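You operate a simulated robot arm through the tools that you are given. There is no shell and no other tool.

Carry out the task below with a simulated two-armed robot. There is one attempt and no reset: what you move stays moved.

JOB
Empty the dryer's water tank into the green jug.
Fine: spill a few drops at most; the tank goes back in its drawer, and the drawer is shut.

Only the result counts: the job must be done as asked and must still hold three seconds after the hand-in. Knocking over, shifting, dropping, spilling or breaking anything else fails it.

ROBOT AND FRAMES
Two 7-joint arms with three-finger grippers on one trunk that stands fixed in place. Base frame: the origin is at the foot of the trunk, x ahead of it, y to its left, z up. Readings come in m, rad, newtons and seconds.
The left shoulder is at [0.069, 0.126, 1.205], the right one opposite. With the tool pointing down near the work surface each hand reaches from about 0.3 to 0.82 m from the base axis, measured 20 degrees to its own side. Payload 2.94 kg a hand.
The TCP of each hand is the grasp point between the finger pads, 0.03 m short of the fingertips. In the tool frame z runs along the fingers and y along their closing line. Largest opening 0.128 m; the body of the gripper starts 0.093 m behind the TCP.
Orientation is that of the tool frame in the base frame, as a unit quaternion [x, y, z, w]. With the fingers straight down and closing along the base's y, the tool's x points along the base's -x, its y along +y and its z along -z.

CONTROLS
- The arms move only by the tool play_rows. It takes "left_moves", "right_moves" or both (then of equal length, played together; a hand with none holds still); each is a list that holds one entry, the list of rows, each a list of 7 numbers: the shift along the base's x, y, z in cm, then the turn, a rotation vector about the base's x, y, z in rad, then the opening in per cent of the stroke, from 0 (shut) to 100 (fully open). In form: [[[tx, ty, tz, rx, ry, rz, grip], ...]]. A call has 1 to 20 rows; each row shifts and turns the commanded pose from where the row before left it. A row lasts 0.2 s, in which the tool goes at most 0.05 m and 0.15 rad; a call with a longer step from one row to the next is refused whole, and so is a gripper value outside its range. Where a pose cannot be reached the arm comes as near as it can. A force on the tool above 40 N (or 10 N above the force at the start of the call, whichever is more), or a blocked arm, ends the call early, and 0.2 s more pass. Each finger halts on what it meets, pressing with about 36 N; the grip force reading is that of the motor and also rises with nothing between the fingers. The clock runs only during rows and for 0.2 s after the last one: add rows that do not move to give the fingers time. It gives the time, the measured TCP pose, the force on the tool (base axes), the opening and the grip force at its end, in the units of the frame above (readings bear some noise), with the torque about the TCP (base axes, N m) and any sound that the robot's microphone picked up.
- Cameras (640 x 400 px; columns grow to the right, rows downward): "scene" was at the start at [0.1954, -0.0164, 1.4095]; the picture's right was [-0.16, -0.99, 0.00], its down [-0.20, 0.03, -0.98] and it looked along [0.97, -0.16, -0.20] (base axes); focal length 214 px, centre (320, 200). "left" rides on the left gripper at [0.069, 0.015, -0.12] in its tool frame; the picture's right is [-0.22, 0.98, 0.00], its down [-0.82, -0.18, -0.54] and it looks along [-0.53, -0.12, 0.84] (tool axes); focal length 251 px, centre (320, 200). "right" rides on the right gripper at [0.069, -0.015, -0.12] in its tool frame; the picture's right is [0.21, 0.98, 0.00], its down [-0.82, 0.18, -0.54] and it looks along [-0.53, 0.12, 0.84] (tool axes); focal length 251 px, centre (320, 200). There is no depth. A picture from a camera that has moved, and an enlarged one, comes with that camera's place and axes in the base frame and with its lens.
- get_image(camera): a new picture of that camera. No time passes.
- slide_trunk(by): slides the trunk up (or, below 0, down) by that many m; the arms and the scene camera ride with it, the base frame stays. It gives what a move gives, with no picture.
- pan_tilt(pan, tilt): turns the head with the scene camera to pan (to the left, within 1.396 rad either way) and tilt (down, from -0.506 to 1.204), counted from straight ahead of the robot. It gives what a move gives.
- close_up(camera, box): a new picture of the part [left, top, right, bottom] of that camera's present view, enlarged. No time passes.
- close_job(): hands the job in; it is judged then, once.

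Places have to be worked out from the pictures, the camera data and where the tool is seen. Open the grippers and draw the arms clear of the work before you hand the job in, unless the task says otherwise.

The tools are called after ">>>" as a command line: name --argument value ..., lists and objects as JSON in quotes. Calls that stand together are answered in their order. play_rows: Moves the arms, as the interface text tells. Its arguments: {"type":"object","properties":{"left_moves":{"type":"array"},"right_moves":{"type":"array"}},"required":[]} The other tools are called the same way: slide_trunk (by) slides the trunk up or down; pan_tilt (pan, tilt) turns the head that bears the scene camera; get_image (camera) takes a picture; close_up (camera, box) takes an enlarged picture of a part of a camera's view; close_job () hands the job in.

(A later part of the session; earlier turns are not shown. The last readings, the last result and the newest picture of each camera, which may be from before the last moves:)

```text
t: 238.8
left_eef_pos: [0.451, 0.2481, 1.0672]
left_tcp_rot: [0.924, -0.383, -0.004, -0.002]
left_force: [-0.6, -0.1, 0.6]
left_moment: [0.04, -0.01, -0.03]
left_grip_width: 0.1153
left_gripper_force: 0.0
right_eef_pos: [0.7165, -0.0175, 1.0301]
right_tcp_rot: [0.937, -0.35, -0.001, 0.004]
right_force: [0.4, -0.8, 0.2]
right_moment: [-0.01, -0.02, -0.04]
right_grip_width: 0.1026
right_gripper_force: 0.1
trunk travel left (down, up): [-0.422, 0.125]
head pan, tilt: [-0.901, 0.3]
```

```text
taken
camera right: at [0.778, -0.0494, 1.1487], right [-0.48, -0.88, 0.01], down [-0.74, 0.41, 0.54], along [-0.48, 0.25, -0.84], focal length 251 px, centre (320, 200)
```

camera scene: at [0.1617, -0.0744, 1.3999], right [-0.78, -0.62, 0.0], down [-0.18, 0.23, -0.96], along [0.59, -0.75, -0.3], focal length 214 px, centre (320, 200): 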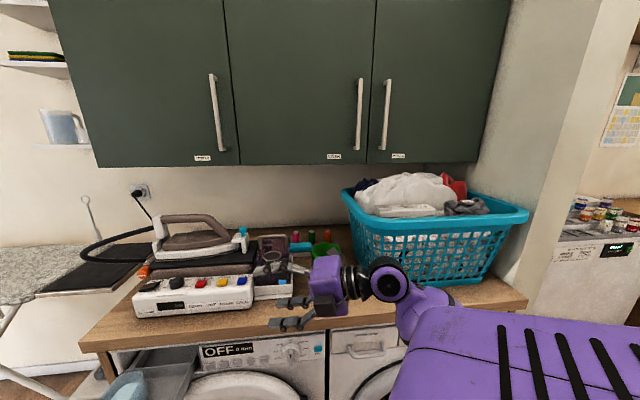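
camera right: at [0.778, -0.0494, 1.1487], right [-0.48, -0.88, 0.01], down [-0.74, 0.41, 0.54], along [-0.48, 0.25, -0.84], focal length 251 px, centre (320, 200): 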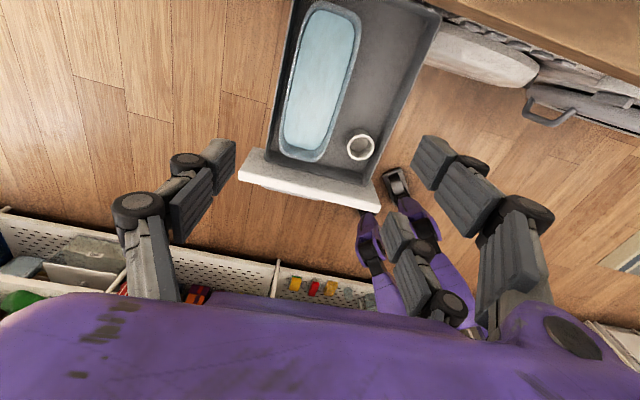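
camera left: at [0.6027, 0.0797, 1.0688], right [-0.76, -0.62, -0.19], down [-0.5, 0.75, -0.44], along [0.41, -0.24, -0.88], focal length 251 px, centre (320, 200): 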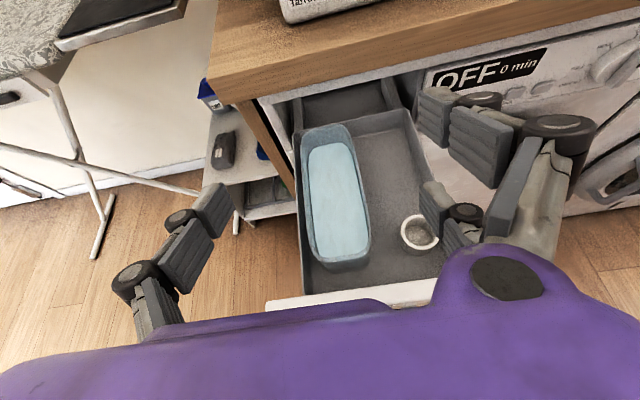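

Back over the tub with the tool vertical. I'll set the lean and yaw, come down to z≈0.93 with the gripper opened to 75%, and take a precise look.

>>> play_rows --right_moves '[[[0, 0.2, -1, -0.093, -0.093, 0, 75], [0.1, 0.3, -1.5, -0.093, -0.093, 0, 75], [0.2, 0.4, -2, 0, 0, -0.07, 75], [0, 0, -2.5, 0, 0, 0, 75], [0, 0, -2.5, 0, 0, 0, 75], [0, 0, 0, 0, 0, 0, 75]]]'

>>> close_up --camera "right" --box '[190, 0, 450, 260]'

>>> get_image --camera "right"

```text
t: 240.2
left_eef_pos: [0.4503, 0.2489, 1.0661]
left_tcp_rot: [0.924, -0.383, -0.004, -0.001]
left_force: [-0.4, 0.0, 0.0]
left_moment: [-0.02, -0.02, 0.06]
left_grip_width: 0.1151
left_gripper_force: 0.0
right_eef_pos: [0.7204, -0.007, 0.9345]
right_tcp_rot: [0.916, -0.38, 0.116, 0.061]
right_force: [-0.4, 0.4, 0.2]
right_moment: [0.02, -0.01, -0.02]
right_grip_width: 0.0959
right_gripper_force: 0.0
trunk travel left (down, up): [-0.422, 0.125]
head pan, tilt: [-0.901, 0.3]
```

```text
1.54 times, centred on (320, 130) of right
camera zoom: at [0.7578, -0.0188, 1.0672], right [-0.55, -0.83, 0.08], down [-0.78, 0.54, 0.31], along [-0.3, 0.11, -0.95], focal length 387 px, centre (320, 308)
```

zoom: 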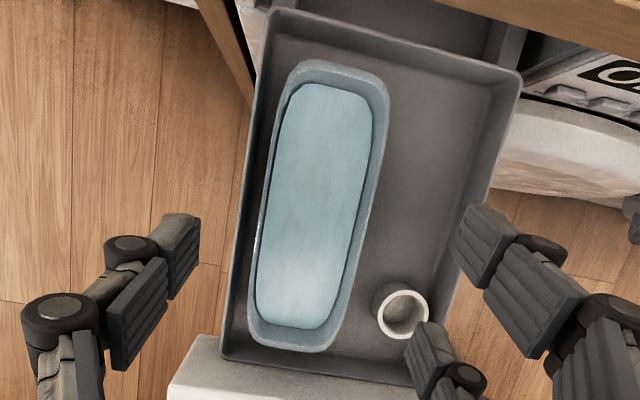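

```text
taken
camera right: at [0.7578, -0.0188, 1.0672], right [-0.55, -0.83, 0.08], down [-0.78, 0.54, 0.31], along [-0.3, 0.11, -0.95], focal length 251 px, centre (320, 200)
```

right: 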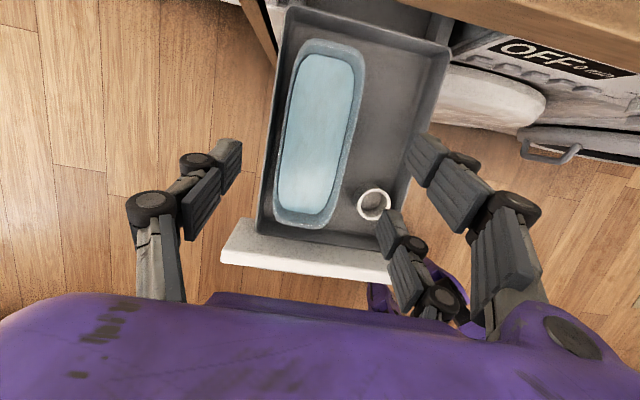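

From this view the tub is centred at n≈-0.522, u≈-0.503, and the scent cup stands close to the right-front finger, so I won't drag the tub; I'll grip the rim with a limited opening, keeping the left fingertip just above the tray wall. I'll descend to z≈0.838 first.

>>> play_rows --right_moves '[[[0.14, -0.36, -1, 0, 0, 0, 66], [0, 0, -2, 0, 0, 0, 66], [0, 0, -2.2, 0, 0, 0, 66], [0, 0, -2.2, 0, 0, 0, 66], [0, 0, -1.5, 0, 0, 0, 66], [0, 0, -0.8, 0, 0, 0, 66], [0, 0, 0, 0, 0, 0, 66]]]'

>>> get_image --camera "right"

>>> pan_tilt --pan -0.2 --tilt 0.85

>>> get_image --camera "scene"

```text
t: 241.8
left_eef_pos: [0.4498, 0.2495, 1.0657]
left_tcp_rot: [0.924, -0.382, -0.003, 0.0]
left_force: [-0.1, -0.4, 0.1]
left_moment: [0.02, -0.01, 0.02]
left_grip_width: 0.1151
left_gripper_force: 0.0
right_eef_pos: [0.7219, -0.0117, 0.8355]
right_tcp_rot: [0.915, -0.381, 0.115, 0.062]
right_force: [-0.2, 0.2, 0.1]
right_moment: [-0.02, -0.01, 0.05]
right_grip_width: 0.0845
right_gripper_force: 0.0
trunk travel left (down, up): [-0.422, 0.125]
head pan, tilt: [-0.901, 0.3]
```

```text
taken
camera right: at [0.7588, -0.0224, 0.9681], right [-0.55, -0.83, 0.08], down [-0.78, 0.54, 0.31], along [-0.31, 0.11, -0.95], focal length 251 px, centre (320, 200)
```

right: 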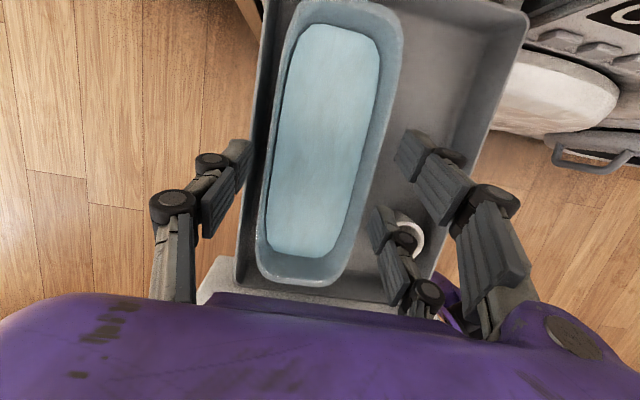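

```text
t: 242.9
left_eef_pos: [0.4516, 0.2499, 1.0666]
left_tcp_rot: [0.924, -0.382, -0.003, 0.0]
left_force: [-0.3, -0.1, -0.1]
left_moment: [-0.02, 0.01, -0.01]
left_grip_width: 0.1153
left_gripper_force: 0.2
right_eef_pos: [0.7206, -0.0115, 0.8355]
right_tcp_rot: [0.916, -0.38, 0.116, 0.061]
right_force: [0.4, 0.0, 0.7]
right_moment: [0.02, -0.03, 0.02]
right_grip_width: 0.0844
right_gripper_force: 0.0
trunk travel left (down, up): [-0.422, 0.125]
head pan, tilt: [-0.201, 0.85]
```

```text
taken
camera scene: at [0.1801, -0.0169, 1.3516], right [-0.2, -0.98, 0.0], down [-0.74, 0.15, -0.66], along [0.65, -0.13, -0.75], focal length 214 px, centre (320, 200)
```

scene: 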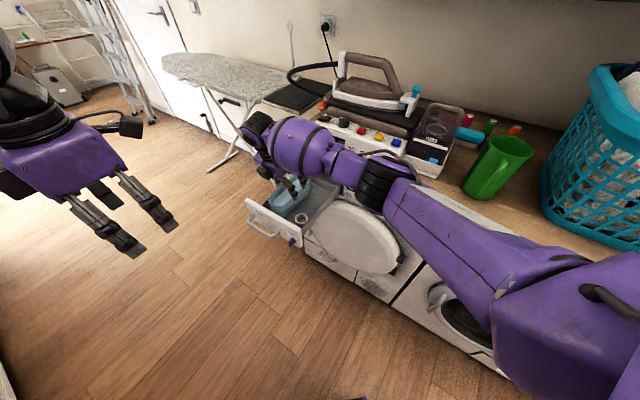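

The hand is just above the rim. I'll zoom to check the finger gaps on both sides before lowering further.

>>> close_up --camera "right" --box '[200, 60, 450, 280]'

>>> close_up --camera "scene" --box '[235, 105, 345, 250]'

```text
1.82 times, centred on (325, 170) of right
camera zoom: at [0.7588, -0.0224, 0.9682], right [-0.55, -0.83, 0.08], down [-0.78, 0.54, 0.31], along [-0.31, 0.11, -0.95], focal length 457 px, centre (311, 254)
```

zoom: 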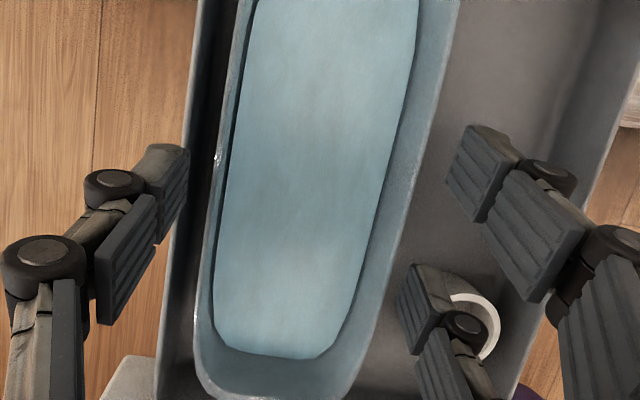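

```text
2.76 times, centred on (290, 178) of scene
camera zoom: at [0.1801, -0.0169, 1.3516], right [-0.2, -0.98, 0.0], down [-0.74, 0.15, -0.66], along [0.65, -0.13, -0.75], focal length 592 px, centre (403, 262)
```

zoom: 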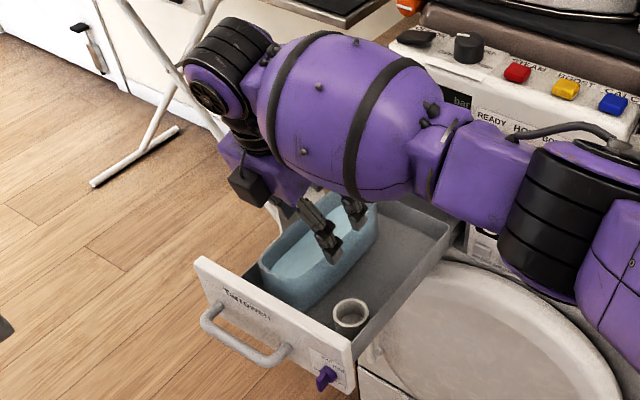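

The gaps are even on both sides. I'll lower 0.9 cm and close gradually on the rim.

>>> play_rows --right_moves '[[[0, 0, -0.5, 0, 0, 0, 66], [0, 0, -0.4, 0, 0, 0, 66], [0, 0, 0, 0, 0, 0, 60], [0, 0, 0, 0, 0, 0, 56], [0, 0, 0, 0, 0, 0, 53], [0, 0, 0, 0, 0, 0, 51], [0, 0, 0, 0, 0, 0, 49], [0, 0, 0, 0, 0, 0, 47], [0, 0, 0, 0, 0, 0, 44]]]'

>>> get_image --camera "right"

```text
t: 244.9
left_eef_pos: [0.4506, 0.2494, 1.067]
left_tcp_rot: [0.924, -0.383, -0.003, -0.001]
left_force: [-0.5, 0.2, -0.9]
left_moment: [0.02, -0.04, -0.01]
left_grip_width: 0.1151
left_gripper_force: 0.0
right_eef_pos: [0.721, -0.0125, 0.8277]
right_tcp_rot: [0.915, -0.38, 0.116, 0.063]
right_force: [-0.3, -0.6, -0.1]
right_moment: [-0.14, 0.08, 0.02]
right_grip_width: 0.0712
right_gripper_force: 36.2
trunk travel left (down, up): [-0.422, 0.125]
head pan, tilt: [-0.201, 0.85]
```

```text
taken
camera right: at [0.7588, -0.0234, 0.96], right [-0.55, -0.83, 0.08], down [-0.78, 0.54, 0.31], along [-0.31, 0.11, -0.95], focal length 251 px, centre (320, 200)
```

right: 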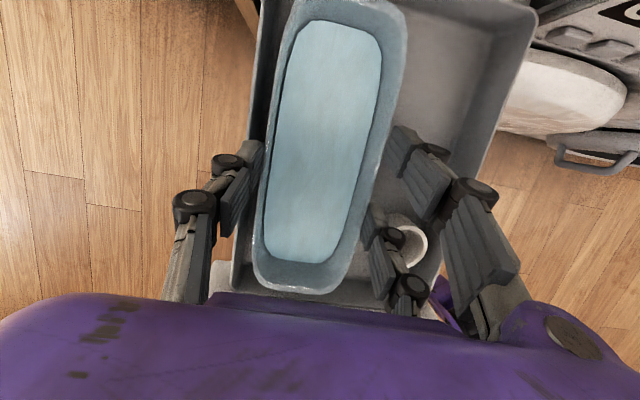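

Gripped at 7.1 cm width with 36 N. I'll lift slowly by 2 cm and check that the tub stays level and secure.

>>> play_rows --right_moves '[[[0, 0, 0, 0, 0, 0, 30], [0, 0, 0.2, 0, 0, 0, 30], [0, 0, 0.3, 0, 0, 0, 30], [0, 0, 0.4, 0, 0, 0, 30], [0, 0, 0.4, 0, 0, 0, 30], [0, 0, 0.4, 0, 0, 0, 30], [0, 0, 0.3, 0, 0, 0, 30], [0, 0, 0, 0, 0, 0, 30]]]'

>>> get_image --camera "right"

>>> close_up --camera "scene" --box '[235, 105, 345, 250]'

```text
t: 246.7
left_eef_pos: [0.4512, 0.2493, 1.0663]
left_tcp_rot: [0.924, -0.383, -0.005, -0.001]
left_force: [0.1, -0.3, -0.3]
left_moment: [0.01, 0.0, -0.01]
left_grip_width: 0.1153
left_gripper_force: 0.2
right_eef_pos: [0.7204, -0.0097, 0.8483]
right_tcp_rot: [0.916, -0.38, 0.115, 0.061]
right_force: [-0.7, -0.2, -4.6]
right_moment: [0.05, -0.01, 0.03]
right_grip_width: 0.0714
right_gripper_force: 36.0
trunk travel left (down, up): [-0.422, 0.125]
head pan, tilt: [-0.201, 0.85]
```

```text
taken
camera right: at [0.7589, -0.0223, 0.9805], right [-0.55, -0.83, 0.08], down [-0.78, 0.54, 0.31], along [-0.31, 0.11, -0.95], focal length 251 px, centre (320, 200)
```

right: 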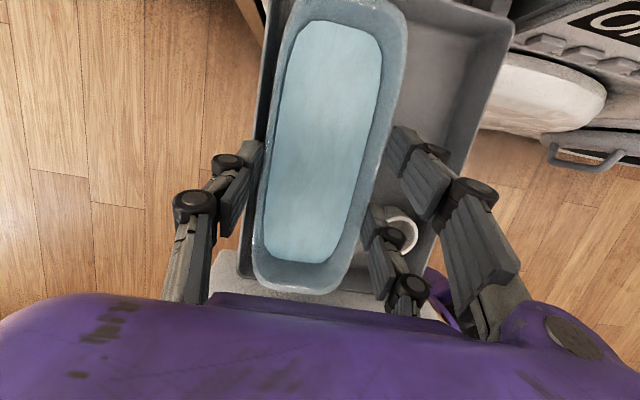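

```text
2.76 times, centred on (290, 178) of scene
camera zoom: at [0.1807, -0.0168, 1.3515], right [-0.2, -0.98, 0.0], down [-0.74, 0.15, -0.66], along [0.65, -0.13, -0.75], focal length 592 px, centre (403, 262)
```

zoom: 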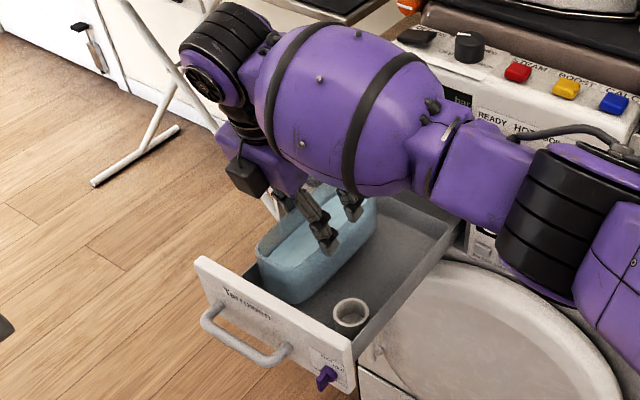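

The tub is lifted level and weighs about 4.6 N with almost no moment. I'll raise it slowly straight up, clear of the drawer and counter.

>>> play_rows --right_moves '[[[0, 0, 0.4, 0, 0, 0, 30], [0, 0, 0.7, 0, 0, 0, 30], [0, 0, 1.0, 0, 0, 0, 30], [0, 0, 1.2, 0, 0, 0, 30], [0, 0, 1.2, 0, 0, 0, 30], [0, 0, 1.2, 0, 0, 0, 30], [0, 0, 1.2, 0, 0, 0, 30], [0, 0, 1.2, 0, 0, 0, 30], [0, 0, 1.2, 0, 0, 0, 30], [0, 0, 1.2, 0, 0, 0, 30], [0, 0, 1.2, 0, 0, 0, 30], [0, 0, 1.2, 0, 0, 0, 30], [0, 0, 1.2, 0, 0, 0, 30], [0, 0, 1.2, 0, 0, 0, 30], [0, 0, 1.0, 0, 0, 0, 30], [0, 0, 0.7, 0, 0, 0, 30], [0, 0, 0.4, 0, 0, 0, 30], [0, 0, 0, 0, 0, 0, 30]]]'

>>> get_image --camera "right"

>>> get_image --camera "scene"

```text
t: 250.5
left_eef_pos: [0.4515, 0.2481, 1.0669]
left_tcp_rot: [0.924, -0.383, -0.005, -0.001]
left_force: [0.3, -0.7, 0.9]
left_moment: [0.0, -0.05, -0.02]
left_grip_width: 0.1154
left_gripper_force: 0.1
right_eef_pos: [0.7205, -0.011, 1.0225]
right_tcp_rot: [0.915, -0.381, 0.116, 0.062]
right_force: [-0.8, 0.2, -5.3]
right_moment: [0.04, 0.04, 0.0]
right_grip_width: 0.0712
right_gripper_force: 36.1
trunk travel left (down, up): [-0.422, 0.125]
head pan, tilt: [-0.201, 0.85]
```

```text
taken
camera right: at [0.759, -0.0222, 1.1548], right [-0.55, -0.83, 0.08], down [-0.78, 0.54, 0.31], along [-0.31, 0.11, -0.95], focal length 251 px, centre (320, 200)
```

right: 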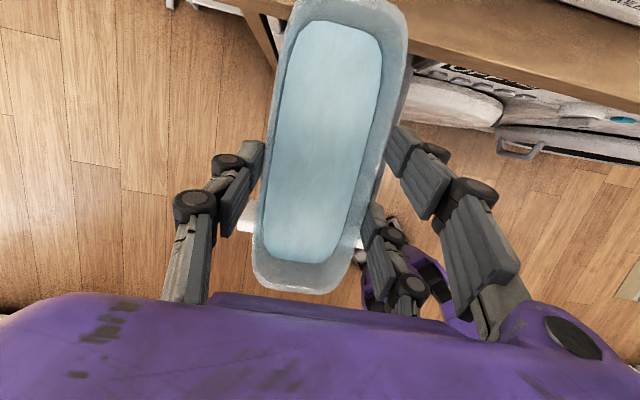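

```text
taken
camera scene: at [0.1807, -0.0168, 1.3515], right [-0.2, -0.98, 0.0], down [-0.74, 0.15, -0.66], along [0.65, -0.13, -0.75], focal length 214 px, centre (320, 200)
```

scene: 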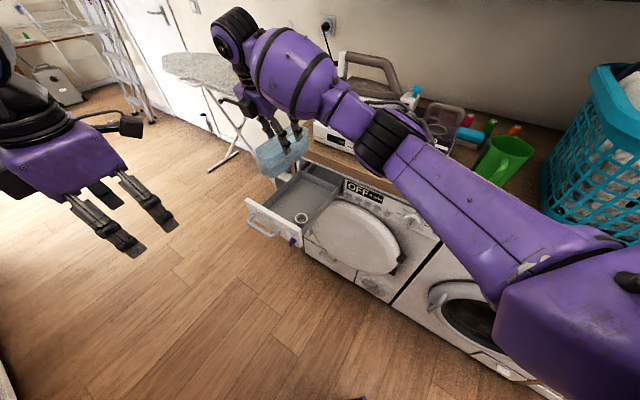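

Held level and steady. I'll set the head as in the rehearsal, then carry the tub along the rehearsed path at half speed with gentle starts and stops.

>>> pan_tilt --pan -0.9 --tilt 0.3

>>> play_rows --right_moves '[[[-0.2, -0.3, 0.1, 0, 0, 0, 30], [-0.4, -0.6, 0.15, 0, 0, 0, 30], [-0.6, -0.9, 0.25, 0, 0, 0, 30], [-0.7, -1.1, 0.3, 0, 0, 0, 30], [-0.7, -1.1, 0.3, 0, 0, 0, 30], [-0.8, -1.15, 0.3, 0, 0, 0, 30], [-0.8, -1.15, 0.3, 0, 0, 0, 30], [-0.8, -1.15, 0.4, 0, 0, 0, 30], [-0.8, -1.15, 0.4, 0, 0, 0, 30], [-0.8, -1.15, 0.5, 0, 0, 0, 30], [-0.8, -1.15, 0.5, 0, 0, 0, 30], [-0.8, -1.15, 0.5, 0, 0, 0, 30], [-0.8, -1.15, 0.5, 0, 0, 0, 30], [-0.9, -1.1, 0.6, 0, 0, 0, 30], [-0.9, -1.1, 0.6, 0, 0, 0, 30], [-0.9, -1.1, 0.6, 0, 0, 0, 30], [-0.9, -1.1, 0.6, 0, 0, 0, 30], [-0.6, -0.7, 0.4, 0, 0, 0, 30], [-0.3, -0.4, 0.2, 0, 0, 0, 30], [0, 0, 0, 0, 0, 0, 30]]]'

>>> get_image --camera "right"

```text
t: 251.6
left_eef_pos: [0.4519, 0.25, 1.0657]
left_tcp_rot: [0.924, -0.382, -0.005, -0.001]
left_force: [0.2, -0.1, 0.6]
left_moment: [0.0, -0.04, 0.01]
left_grip_width: 0.1151
left_gripper_force: 0.1
right_eef_pos: [0.7217, -0.0121, 1.0227]
right_tcp_rot: [0.916, -0.38, 0.116, 0.062]
right_force: [-1.0, -0.5, -4.3]
right_moment: [0.02, 0.02, -0.02]
right_grip_width: 0.0711
right_gripper_force: 35.8
trunk travel left (down, up): [-0.422, 0.125]
head pan, tilt: [-0.901, 0.3]
```

```text
t: 255.8
left_eef_pos: [0.451, 0.2488, 1.0659]
left_tcp_rot: [0.924, -0.382, -0.005, -0.001]
left_force: [1.0, -0.1, -0.3]
left_moment: [0.03, -0.01, -0.02]
left_grip_width: 0.1152
left_gripper_force: 0.0
right_eef_pos: [0.5847, -0.1984, 1.0962]
right_tcp_rot: [0.915, -0.38, 0.115, 0.062]
right_force: [-0.2, 0.4, -4.5]
right_moment: [0.04, 0.07, -0.03]
right_grip_width: 0.0713
right_gripper_force: 35.8
trunk travel left (down, up): [-0.422, 0.125]
head pan, tilt: [-0.901, 0.3]
```

```text
taken
camera right: at [0.6225, -0.2091, 1.2289], right [-0.55, -0.83, 0.08], down [-0.78, 0.54, 0.31], along [-0.31, 0.11, -0.95], focal length 251 px, centre (320, 200)
```

right: 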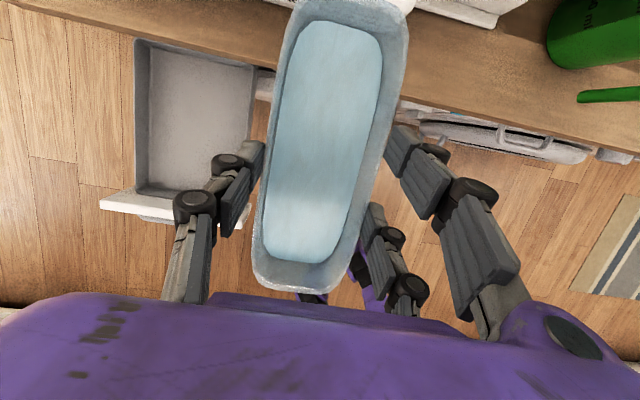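

Still level, with no warnings. I'll continue the rehearsed path to in front of the jug.

>>> play_rows --right_moves '[[[-0.3, -0.35, 0.15, 0, 0, 0, 30], [-0.6, -0.7, 0.3, 0, 0, 0, 30], [-0.9, -1.02, 0.52, 0, 0, 0, 30], [-0.9, -1.02, 0.52, 0, 0, 0, 30], [-0.9, -1.02, 0.52, 0, 0, 0, 30], [-0.9, -1.02, 0.52, 0, 0, 0, 30], [-0.9, -1.02, 0.52, 0, 0, 0, 30], [-0.9, -1.02, 0.52, 0, 0, 0, 30], [-0.9, -1.02, 0.52, 0, 0, 0, 30], [-0.9, -1.02, 0.52, 0, 0, 0, 30], [-0.9, -1.02, 0.52, 0, 0, 0, 30], [-0.9, -1.02, 0.52, 0, 0, 0, 30], [-0.9, -1.02, 0.52, 0, 0, 0, 30], [-0.9, -1.02, 0.52, 0, 0, 0, 30], [-0.7, -0.7, 0.4, 0, 0, 0, 30], [-0.6, -0.6, 0.3, 0, 0, 0, 30], [-0.3, -0.35, 0.15, 0, 0, 0, 30], [0, 0, 0, 0, 0, 0, 30]]]'

>>> get_image --camera "scene"

>>> get_image --camera "right"

```text
t: 259.6
left_eef_pos: [0.4515, 0.2496, 1.0667]
left_tcp_rot: [0.924, -0.383, -0.003, -0.001]
left_force: [0.8, -0.1, -0.6]
left_moment: [0.03, -0.01, 0.03]
left_grip_width: 0.1154
left_gripper_force: 0.1
right_eef_pos: [0.453, -0.3475, 1.1722]
right_tcp_rot: [0.915, -0.381, 0.116, 0.063]
right_force: [0.5, -0.1, -4.8]
right_moment: [0.07, 0.01, -0.01]
right_grip_width: 0.071
right_gripper_force: 36.3
trunk travel left (down, up): [-0.422, 0.125]
head pan, tilt: [-0.901, 0.3]
```

```text
taken
camera scene: at [0.162, -0.0747, 1.3999], right [-0.78, -0.62, 0.0], down [-0.18, 0.23, -0.96], along [0.59, -0.75, -0.3], focal length 214 px, centre (320, 200)
```

scene: 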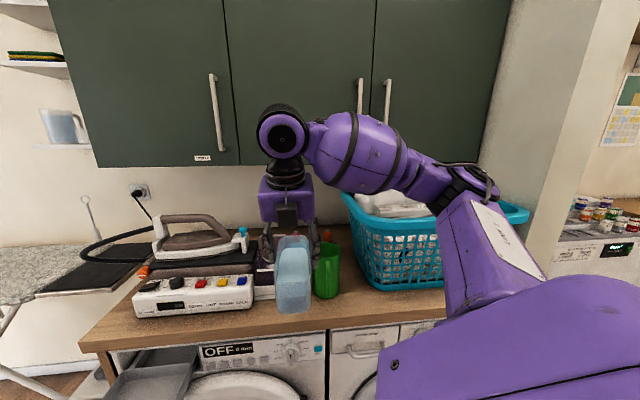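

```text
taken
camera right: at [0.4904, -0.3588, 1.3039], right [-0.55, -0.83, 0.08], down [-0.78, 0.54, 0.31], along [-0.31, 0.11, -0.95], focal length 251 px, centre (320, 200)
```

right: 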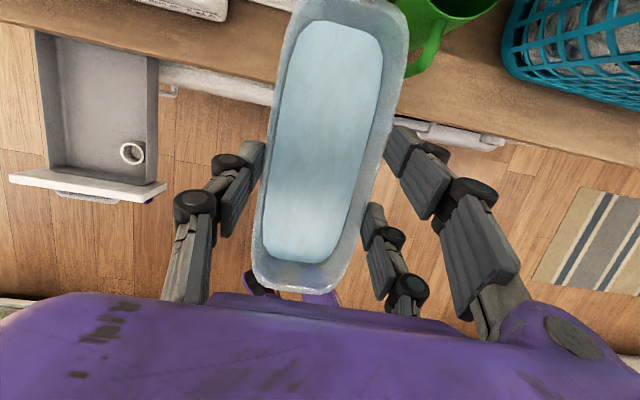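

Level and steady; the scent cup is still in the drawer. Now the slow approach over the jug with the rehearsed yaw, ending with the tub's front lip near the jug's centre.

>>> play_rows --right_moves '[[[0, 0, 0.4, 0, 0, 0, 30], [0.28, -0.49, 0.4, 0, 0, 0.005, 30], [0.66, -1.15, 0.2, 0, 0, 0.012, 30], [0.95, -1.64, 0.1, 0, 0, 0.0168, 30], [0.95, -1.64, 0.1, 0, 0, 0.0168, 30], [0.95, -1.64, 0, 0, 0, 0.0168, 30], [0.95, -1.64, 0, 0, 0, 0.0168, 30], [0.95, -1.64, 0, 0, 0, 0.0168, 30], [0.95, -1.64, 0, 0, 0, 0.0168, 30], [0.95, -1.64, 0, 0, 0, 0.0168, 30], [0.95, -1.64, 0, 0, 0, 0.0168, 30], [0.95, -1.64, 0, 0, 0, 0.0168, 30], [0.95, -1.64, 0, 0, 0, 0.0168, 30], [0.95, -1.64, 0, 0, 0, 0.0168, 30], [0.95, -1.64, 0, 0, 0, 0.0168, 30], [0.95, -1.64, 0, 0, 0, 0.0168, 30], [0.66, -1.15, 0, 0, 0, 0.012, 30], [0.47, -0.82, 0, 0, 0, 0.008, 30], [0.28, -0.49, 0, 0, 0, 0.005, 30], [0, 0, 0, 0, 0, 0, 30]]]'

>>> get_image --camera "scene"

>>> get_image --camera "right"

```text
t: 263.8
left_eef_pos: [0.4509, 0.2493, 1.0663]
left_tcp_rot: [0.924, -0.383, -0.004, 0.0]
left_force: [-0.9, -0.4, -0.1]
left_moment: [-0.01, -0.02, 0.0]
left_grip_width: 0.115
left_gripper_force: 0.1
right_eef_pos: [0.6004, -0.6021, 1.185]
right_tcp_rot: [0.957, -0.257, 0.123, 0.046]
right_force: [1.0, 0.5, -4.5]
right_moment: [0.03, 0.03, 0.0]
right_grip_width: 0.0708
right_gripper_force: 35.4
trunk travel left (down, up): [-0.422, 0.125]
head pan, tilt: [-0.901, 0.3]
```

```text
taken
camera scene: at [0.1619, -0.0748, 1.3999], right [-0.78, -0.62, 0.0], down [-0.18, 0.23, -0.96], along [0.59, -0.75, -0.3], focal length 214 px, centre (320, 200)
```

scene: 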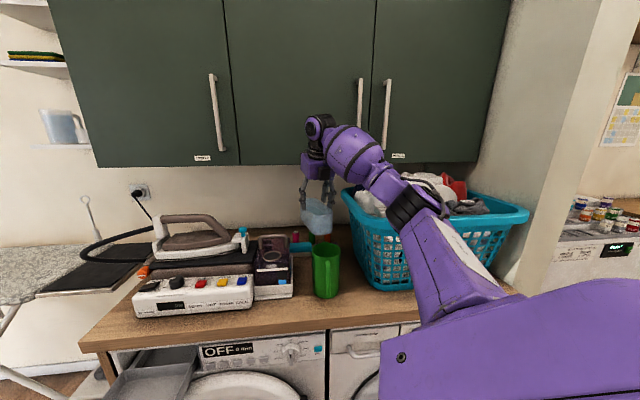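

```text
taken
camera right: at [0.6403, -0.6032, 1.3168], right [-0.31, -0.95, 0.08], down [-0.89, 0.32, 0.31], along [-0.32, 0.03, -0.95], focal length 251 px, centre (320, 200)
```

right: 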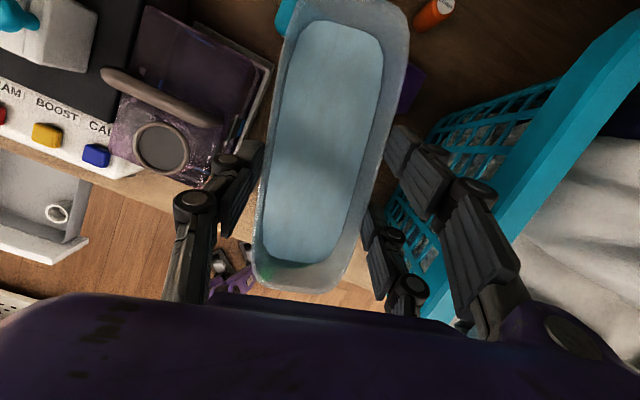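

The tub's lip sits about 2 cm behind the jug's centre, well inside the mouth sideways. I'll lower slightly, nudge 0.5 cm toward the centre, and begin tilting slowly to about 6°, rotating about the lip.

>>> play_rows --right_moves '[[[-0.22, 0.12, -0.4, 0, 0, 0, 30], [-0.22, 0.12, -0.6, 0, 0, 0, 30], [0, 0, -0.5, 0, 0, 0, 30], [0, 0, -0.3, 0, 0, 0, 30], [-0.04, 0.03, 0.21, -0.0131, -0.0227, 0, 30], [-0.04, 0.03, 0.21, -0.0131, -0.0227, 0, 30], [-0.05, 0.03, 0.21, -0.0131, -0.0227, 0, 30], [-0.05, 0.03, 0.21, -0.0131, -0.0227, 0, 30], [0, 0, 0, 0, 0, 0, 30], [0, 0, 0, 0, 0, 0, 30]]]'

>>> get_image --camera "right"

>>> close_up --camera "scene" --box '[250, 140, 420, 310]'

```text
t: 266.0
left_eef_pos: [0.4518, 0.2489, 1.0669]
left_tcp_rot: [0.924, -0.382, -0.004, -0.001]
left_force: [-0.2, 0.3, 0.6]
left_moment: [-0.02, 0.01, 0.02]
left_grip_width: 0.1152
left_gripper_force: 0.0
right_eef_pos: [0.5946, -0.5991, 1.1752]
right_tcp_rot: [0.949, -0.256, 0.174, 0.06]
right_force: [-0.5, 0.4, -4.3]
right_moment: [-0.01, 0.09, -0.01]
right_grip_width: 0.0711
right_gripper_force: 36.4
trunk travel left (down, up): [-0.422, 0.125]
head pan, tilt: [-0.901, 0.3]
```

```text
taken
camera right: at [0.6217, -0.5926, 1.3109], right [-0.32, -0.94, 0.1], down [-0.92, 0.34, 0.22], along [-0.24, -0.02, -0.97], focal length 251 px, centre (320, 200)
```

right: 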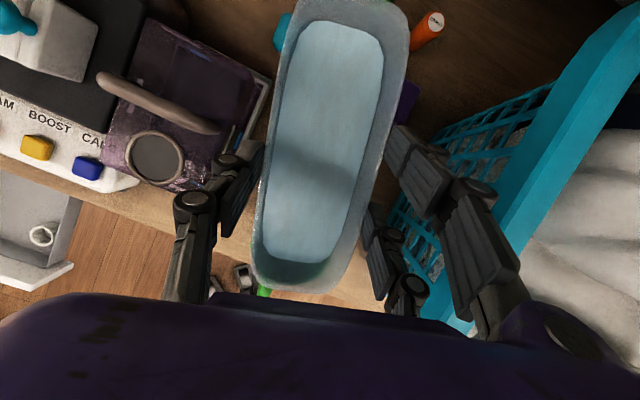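

```text
2.35 times, centred on (335, 225) of scene
camera zoom: at [0.1618, -0.0748, 1.3999], right [-0.78, -0.62, 0.0], down [-0.18, 0.23, -0.96], along [0.59, -0.75, -0.3], focal length 505 px, centre (285, 141)
```

zoom: 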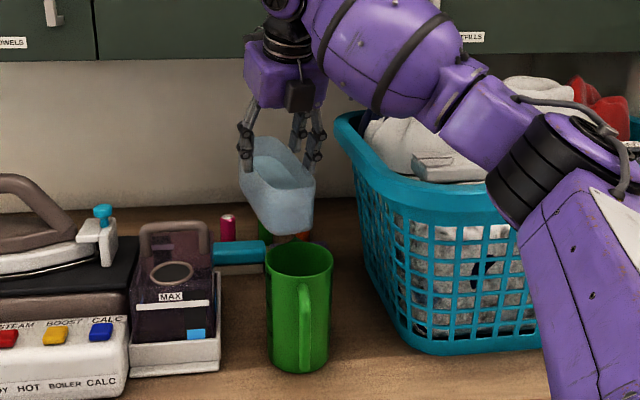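

The lip is well placed over the jug, and the water hasn't reached it yet at 6°. I'll continue slowly to about 15°.

>>> play_rows --right_moves '[[[-0.06, 0.035, 0.18, -0.0131, -0.0227, 0, 30], [-0.06, 0.035, 0.18, -0.0131, -0.0227, 0, 30], [-0.06, 0.035, 0.18, -0.0131, -0.0227, 0, 30], [-0.06, 0.035, 0.18, -0.0131, -0.0227, 0, 30], [-0.07, 0.04, 0.17, -0.0131, -0.0227, 0, 30], [-0.07, 0.04, 0.17, -0.0131, -0.0227, 0, 30], [0, 0, 0, 0, 0, 0, 30], [0, 0, 0, 0, 0, 0, 30]]]'

>>> get_image --camera "right"

>>> close_up --camera "scene" --box '[250, 140, 420, 310]'

```text
t: 267.8
left_eef_pos: [0.451, 0.2484, 1.0668]
left_tcp_rot: [0.924, -0.382, -0.005, -0.001]
left_force: [0.1, 0.7, 0.5]
left_moment: [-0.01, 0.02, 0.01]
left_grip_width: 0.1154
left_gripper_force: 0.0
right_eef_pos: [0.5888, -0.5965, 1.1855]
right_tcp_rot: [0.932, -0.253, 0.247, 0.078]
right_force: [-0.3, -0.4, -4.5]
right_moment: [0.06, 0.13, 0.01]
right_grip_width: 0.0709
right_gripper_force: 36.0
trunk travel left (down, up): [-0.422, 0.125]
head pan, tilt: [-0.901, 0.3]
```

```text
taken
camera right: at [0.5987, -0.5793, 1.3219], right [-0.34, -0.93, 0.13], down [-0.94, 0.35, 0.06], along [-0.1, -0.1, -0.99], focal length 251 px, centre (320, 200)
```

right: 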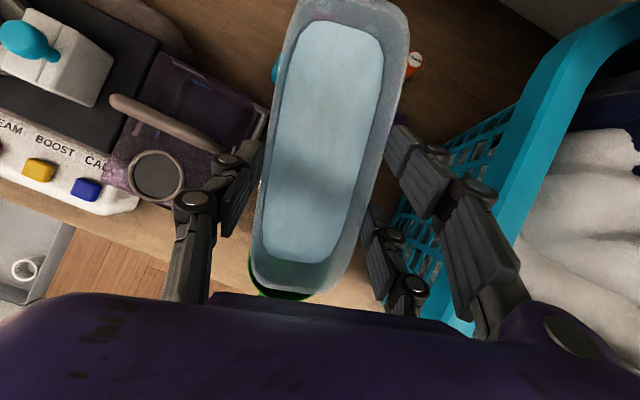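

```text
2.35 times, centred on (335, 225) of scene
camera zoom: at [0.1619, -0.0749, 1.3999], right [-0.78, -0.62, 0.0], down [-0.18, 0.23, -0.96], along [0.59, -0.75, -0.3], focal length 505 px, centre (285, 141)
```

zoom: 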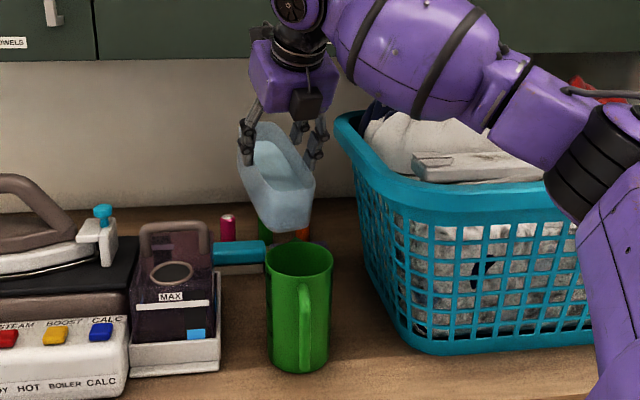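

At ~15° there's no sign of flow yet. The lip remains 1.2 cm behind the jug's centre. I'll continue to 30°.

>>> play_rows --right_moves '[[[-0.08, 0.045, 0.16, -0.0131, -0.0227, 0, 30], [-0.08, 0.045, 0.16, -0.0131, -0.0227, 0, 30], [-0.09, 0.05, 0.15, -0.0131, -0.0227, 0, 30], [-0.09, 0.05, 0.15, -0.0131, -0.0227, 0, 30], [-0.1, 0.06, 0.15, -0.0131, -0.0227, 0, 30], [-0.1, 0.06, 0.14, -0.0131, -0.0227, 0, 30], [-0.11, 0.06, 0.14, -0.0131, -0.0227, 0, 30], [-0.11, 0.06, 0.14, -0.0131, -0.0227, 0, 30], [-0.12, 0.07, 0.13, -0.0131, -0.0227, 0, 30], [-0.12, 0.07, 0.13, -0.0131, -0.0227, 0, 30], [0, 0, 0, 0, 0, 0, 30], [0, 0, 0, 0, 0, 0, 30], [0, 0, 0, 0, 0, 0, 30]]]'

>>> get_image --camera "right"

>>> close_up --camera "scene" --box '[250, 140, 420, 310]'

```text
t: 270.6
left_eef_pos: [0.4518, 0.2497, 1.0671]
left_tcp_rot: [0.924, -0.382, -0.005, -0.001]
left_force: [-0.7, 0.6, 0.7]
left_moment: [0.0, 0.02, -0.05]
left_grip_width: 0.115
left_gripper_force: 0.0
right_eef_pos: [0.5808, -0.5898, 1.2003]
right_tcp_rot: [0.891, -0.244, 0.366, 0.11]
right_force: [-0.2, -0.5, -4.0]
right_moment: [0.08, 0.1, 0.01]
right_grip_width: 0.0708
right_gripper_force: 36.5
trunk travel left (down, up): [-0.422, 0.125]
head pan, tilt: [-0.901, 0.3]
```

```text
taken
camera right: at [0.5592, -0.5556, 1.3323], right [-0.37, -0.91, 0.17], down [-0.92, 0.34, -0.2], along [0.12, -0.23, -0.97], focal length 251 px, centre (320, 200)
```

right: 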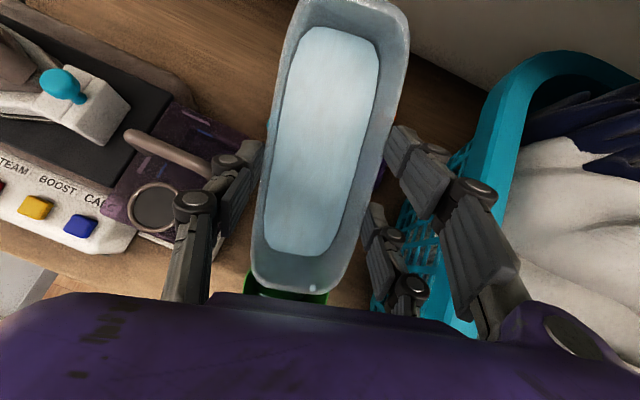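

```text
2.35 times, centred on (335, 225) of scene
camera zoom: at [0.1619, -0.0747, 1.3999], right [-0.78, -0.62, 0.0], down [-0.18, 0.23, -0.96], along [0.59, -0.75, -0.3], focal length 505 px, centre (285, 141)
```

zoom: 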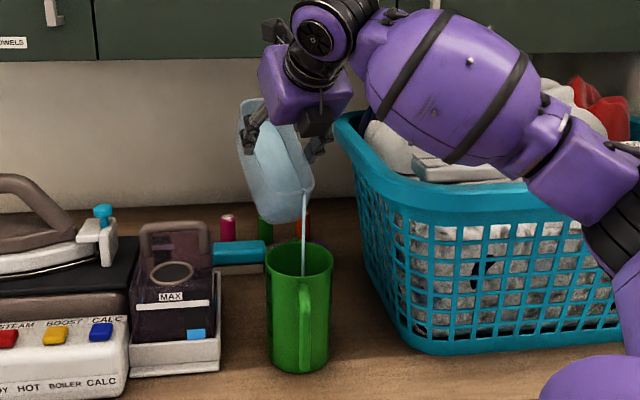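

Water is flowing in a thin stream straight into the jug, about 2 cm off its centre. I'll keep tilting gently to ~50°, shifting slightly so the stream moves nearer the middle.

>>> play_rows --right_moves '[[[0, 0, 0, 0, 0, 0, 30], [0, 0, 0, 0, 0, 0, 30], [-0.14, 0.21, 0.06, -0.0087, -0.0151, 0, 30], [-0.14, 0.21, 0.06, -0.0087, -0.0151, 0, 30], [-0.14, 0.21, 0.06, -0.0087, -0.0151, 0, 30], [-0.14, 0.21, 0.06, -0.0087, -0.0151, 0, 30], [-0.14, 0.16, 0.06, -0.0087, -0.0151, 0, 30], [-0.12, 0.11, 0.06, -0.0087, -0.0151, 0, 30], [-0.1, 0.06, 0.06, -0.0087, -0.0151, 0, 30], [-0.1, 0.06, 0.06, -0.0087, -0.0151, 0, 30], [-0.1, 0.06, 0.05, -0.0087, -0.0151, 0, 30], [-0.1, 0.06, 0.05, -0.0087, -0.0151, 0, 30], [0, 0, 0, 0, 0, 0, 30], [0, 0, 0, 0, 0, 0, 30], [0, 0, 0, 0, 0, 0, 30], [0, 0, 0, 0, 0, 0, 30]]]'

>>> get_image --camera "right"

>>> close_up --camera "scene" --box '[250, 140, 420, 310]'

```text
t: 274.0
left_eef_pos: [0.4515, 0.2489, 1.0673]
left_tcp_rot: [0.923, -0.384, -0.005, -0.001]
left_force: [0.5, 0.2, -0.1]
left_moment: [0.0, 0.01, 0.03]
left_grip_width: 0.1151
left_gripper_force: 0.0
right_eef_pos: [0.5678, -0.5762, 1.2053]
right_tcp_rot: [0.855, -0.235, 0.444, 0.13]
right_force: [-0.2, -0.1, -3.3]
right_moment: [0.08, 0.1, -0.01]
right_grip_width: 0.0707
right_gripper_force: 35.5
trunk travel left (down, up): [-0.422, 0.125]
head pan, tilt: [-0.901, 0.3]
```

```text
taken
camera right: at [0.5251, -0.5303, 1.3294], right [-0.4, -0.9, 0.19], down [-0.88, 0.31, -0.36], along [0.26, -0.31, -0.91], focal length 251 px, centre (320, 200)
```

right: 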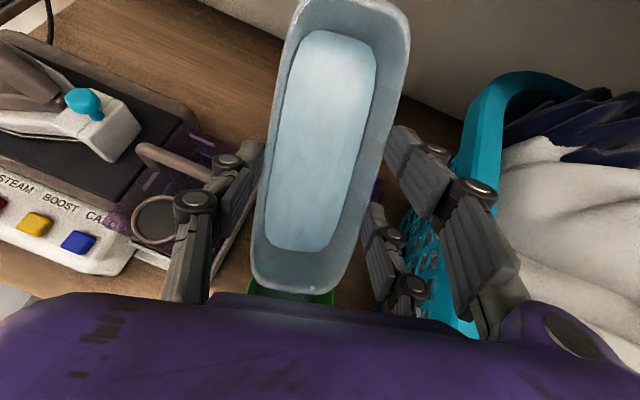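

```text
2.35 times, centred on (335, 225) of scene
camera zoom: at [0.1618, -0.0747, 1.3999], right [-0.78, -0.62, 0.0], down [-0.18, 0.23, -0.96], along [0.59, -0.75, -0.3], focal length 505 px, centre (285, 141)
```

zoom: 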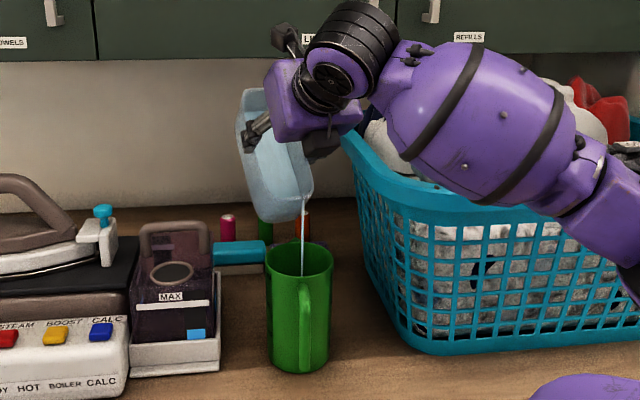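

Pouring cleanly, with the held weight down to 3.3 N. On toward 60°.

>>> play_rows --right_moves '[[[-0.11, 0.06, 0.05, -0.0087, -0.0151, 0, 30], [-0.11, 0.06, 0.05, -0.0087, -0.0151, 0, 30], [-0.11, 0.06, 0.05, -0.0087, -0.0151, 0, 30], [-0.11, 0.06, 0.05, -0.0087, -0.0151, 0, 30], [-0.11, 0.06, 0.05, -0.0087, -0.0151, 0, 30], [-0.11, 0.06, 0.04, -0.0087, -0.0151, 0, 30], [-0.11, 0.06, 0.04, -0.0087, -0.0151, 0, 30], [-0.11, 0.06, 0.04, -0.0087, -0.0151, 0, 30], [-0.11, 0.06, 0.04, -0.0087, -0.0151, 0, 30], [-0.11, 0.06, 0.04, -0.0087, -0.0151, 0, 30], [-0.11, 0.06, 0.03, -0.0087, -0.0151, 0, 30], [-0.11, 0.06, 0.03, -0.0087, -0.0151, 0, 30], [-0.11, 0.06, 0.03, -0.0087, -0.0151, 0, 30], [-0.11, 0.06, 0.03, -0.0087, -0.0151, 0, 30], [-0.11, 0.06, 0.03, -0.0087, -0.0151, 0, 30], [0, 0, 0, 0, 0, 0, 30], [0, 0, 0, 0, 0, 0, 30], [0, 0, 0, 0, 0, 0, 30], [0, 0, 0, 0, 0, 0, 30]]]'

>>> get_image --camera "right"

>>> close_up --camera "scene" --box '[250, 140, 420, 310]'

```text
t: 278.0
left_eef_pos: [0.4512, 0.2502, 1.0671]
left_tcp_rot: [0.924, -0.382, -0.004, -0.001]
left_force: [0.0, -0.6, -0.4]
left_moment: [-0.02, 0.0, -0.01]
left_grip_width: 0.1151
left_gripper_force: 0.1
right_eef_pos: [0.5513, -0.5684, 1.212]
right_tcp_rot: [0.789, -0.218, 0.553, 0.158]
right_force: [0.3, -0.2, -2.3]
right_moment: [0.07, 0.15, 0.01]
right_grip_width: 0.0709
right_gripper_force: 35.7
trunk travel left (down, up): [-0.422, 0.125]
head pan, tilt: [-0.901, 0.3]
```

```text
taken
camera right: at [0.4829, -0.5071, 1.3162], right [-0.44, -0.87, 0.21], down [-0.77, 0.25, -0.59], along [0.46, -0.42, -0.78], focal length 251 px, centre (320, 200)
```

right: 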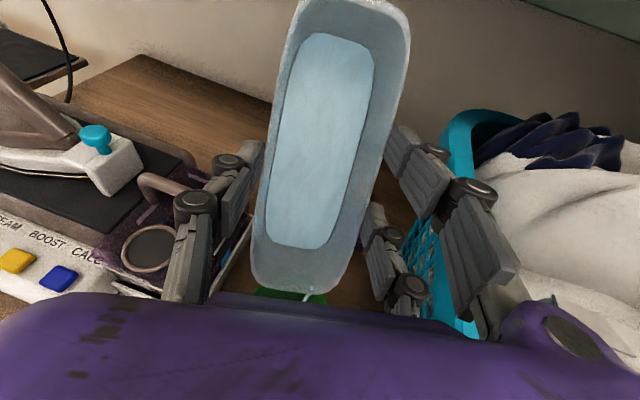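

```text
2.35 times, centred on (335, 225) of scene
camera zoom: at [0.1617, -0.0746, 1.3999], right [-0.78, -0.62, 0.0], down [-0.18, 0.23, -0.96], along [0.59, -0.75, -0.3], focal length 505 px, centre (285, 141)
```

zoom: 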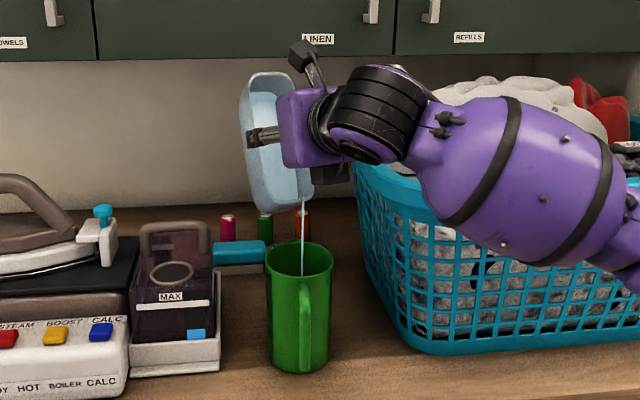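

The weight is down to 2.3 N and the stream is still centred. Next, toward 72°.

>>> play_rows --right_moves '[[[-0.14, 0.08, 0.04, -0.0105, -0.0181, 0, 30], [-0.14, 0.08, 0.04, -0.0105, -0.0181, 0, 30], [-0.14, 0.08, 0.04, -0.0105, -0.0181, 0, 30], [-0.14, 0.08, 0.04, -0.0105, -0.0181, 0, 30], [-0.14, 0.08, 0.03, -0.0105, -0.0181, 0, 30], [-0.14, 0.08, 0.03, -0.0105, -0.0181, 0, 30], [-0.14, 0.08, 0.03, -0.0105, -0.0181, 0, 30], [-0.14, 0.08, 0.03, -0.0105, -0.0181, 0, 30], [-0.14, 0.08, 0.02, -0.0105, -0.0181, 0, 30], [-0.14, 0.08, 0.02, -0.0105, -0.0181, 0, 30], [-0.14, 0.08, 0.02, -0.0105, -0.0181, 0, 30], [-0.14, 0.08, 0.02, -0.0105, -0.0181, 0, 30], [-0.14, 0.08, 0.02, -0.0105, -0.0181, 0, 30], [-0.14, 0.08, 0.02, -0.0105, -0.0181, 0, 30], [-0.14, 0.08, 0.02, -0.0105, -0.0181, 0, 30], [0, 0, 0, 0, 0, 0, 30], [0, 0, 0, 0, 0, 0, 30], [0, 0, 0, 0, 0, 0, 30]]]'

>>> get_image --camera "right"

>>> close_up --camera "scene" --box '[250, 140, 420, 310]'

```text
t: 281.8
left_eef_pos: [0.4522, 0.2498, 1.0669]
left_tcp_rot: [0.924, -0.382, -0.004, -0.001]
left_force: [-0.6, -1.0, -0.5]
left_moment: [0.04, -0.05, 0.0]
left_grip_width: 0.1152
left_gripper_force: 0.1
right_eef_pos: [0.5301, -0.5565, 1.2153]
right_tcp_rot: [0.692, -0.194, 0.67, 0.188]
right_force: [0.1, 0.3, -1.2]
right_moment: [0.03, 0.1, -0.01]
right_grip_width: 0.0704
right_gripper_force: 35.9
trunk travel left (down, up): [-0.422, 0.125]
head pan, tilt: [-0.901, 0.3]
```

```text
taken
camera right: at [0.4369, -0.4812, 1.2883], right [-0.5, -0.84, 0.21], down [-0.58, 0.14, -0.8], along [0.64, -0.53, -0.56], focal length 251 px, centre (320, 200)
```

right: 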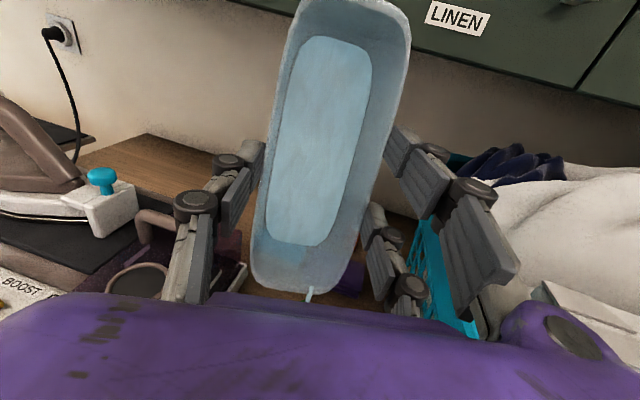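

```text
2.35 times, centred on (335, 225) of scene
camera zoom: at [0.1617, -0.0745, 1.3999], right [-0.78, -0.62, 0.0], down [-0.18, 0.23, -0.96], along [0.59, -0.75, -0.3], focal length 505 px, centre (285, 141)
```

zoom: 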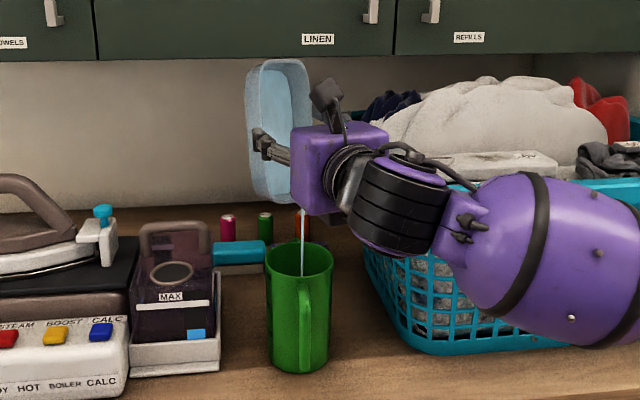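

Only 1.2 N left in the hand and still flowing neatly. On to 90°.

>>> play_rows --right_moves '[[[-0.14, 0.08, 0.01, -0.0105, -0.0181, 0, 30], [-0.14, 0.08, 0.01, -0.0105, -0.0181, 0, 30], [-0.14, 0.08, 0.01, -0.0105, -0.0181, 0, 30], [-0.14, 0.08, 0, -0.0105, -0.0181, 0, 30], [-0.14, 0.08, 0, -0.0105, -0.0181, 0, 30], [-0.14, 0.08, 0, -0.0105, -0.0181, 0, 30], [-0.14, 0.08, 0, -0.0105, -0.0181, 0, 30], [-0.14, 0.08, 0, -0.0105, -0.0181, 0, 30], [-0.14, 0.08, 0, -0.0105, -0.0181, 0, 30], [-0.14, 0.08, 0, -0.0105, -0.0181, 0, 30], [-0.14, 0.08, 0, -0.0105, -0.0181, 0, 30], [-0.14, 0.08, 0, -0.0105, -0.0181, 0, 30], [-0.14, 0.08, 0, -0.0105, -0.0181, 0, 30], [-0.14, 0.08, 0, -0.0105, -0.0181, 0, 30], [0, 0, 0, 0, 0, 0, 30], [0, 0, 0, 0, 0, 0, 30], [0, 0, 0, 0, 0, 0, 30]]]'

>>> get_image --camera "right"

>>> close_up --camera "scene" --box '[250, 140, 420, 310]'

```text
t: 285.4
left_eef_pos: [0.4525, 0.2497, 1.0658]
left_tcp_rot: [0.924, -0.383, -0.004, 0.0]
left_force: [-0.6, -0.2, 0.2]
left_moment: [-0.01, 0.0, 0.0]
left_grip_width: 0.1153
left_gripper_force: 0.1
right_eef_pos: [0.51, -0.5449, 1.2156]
right_tcp_rot: [0.586, -0.167, 0.764, 0.211]
right_force: [-0.7, 0.5, -1.8]
right_moment: [0.03, 0.05, 0.01]
right_grip_width: 0.0706
right_gripper_force: 36.5
trunk travel left (down, up): [-0.422, 0.125]
head pan, tilt: [-0.901, 0.3]
```

```text
taken
camera right: at [0.4032, -0.4614, 1.2508], right [-0.56, -0.81, 0.2], down [-0.36, 0.01, -0.93], along [0.75, -0.59, -0.29], focal length 251 px, centre (320, 200)
```

right: 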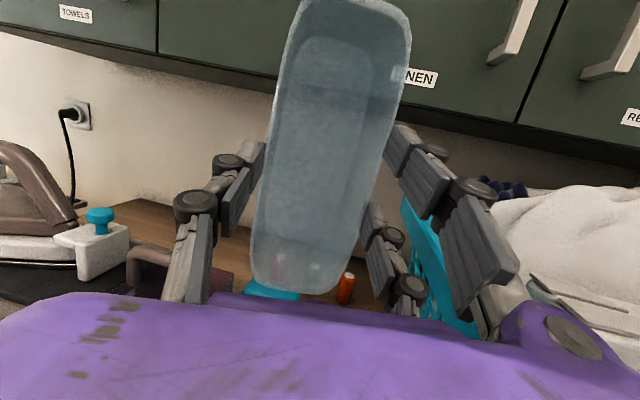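

```text
2.35 times, centred on (335, 225) of scene
camera zoom: at [0.1616, -0.0745, 1.3999], right [-0.78, -0.62, 0.0], down [-0.18, 0.23, -0.96], along [0.59, -0.75, -0.3], focal length 505 px, centre (285, 141)
```

zoom: 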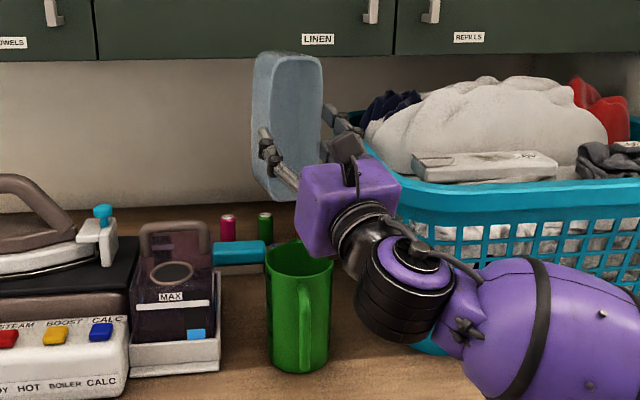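

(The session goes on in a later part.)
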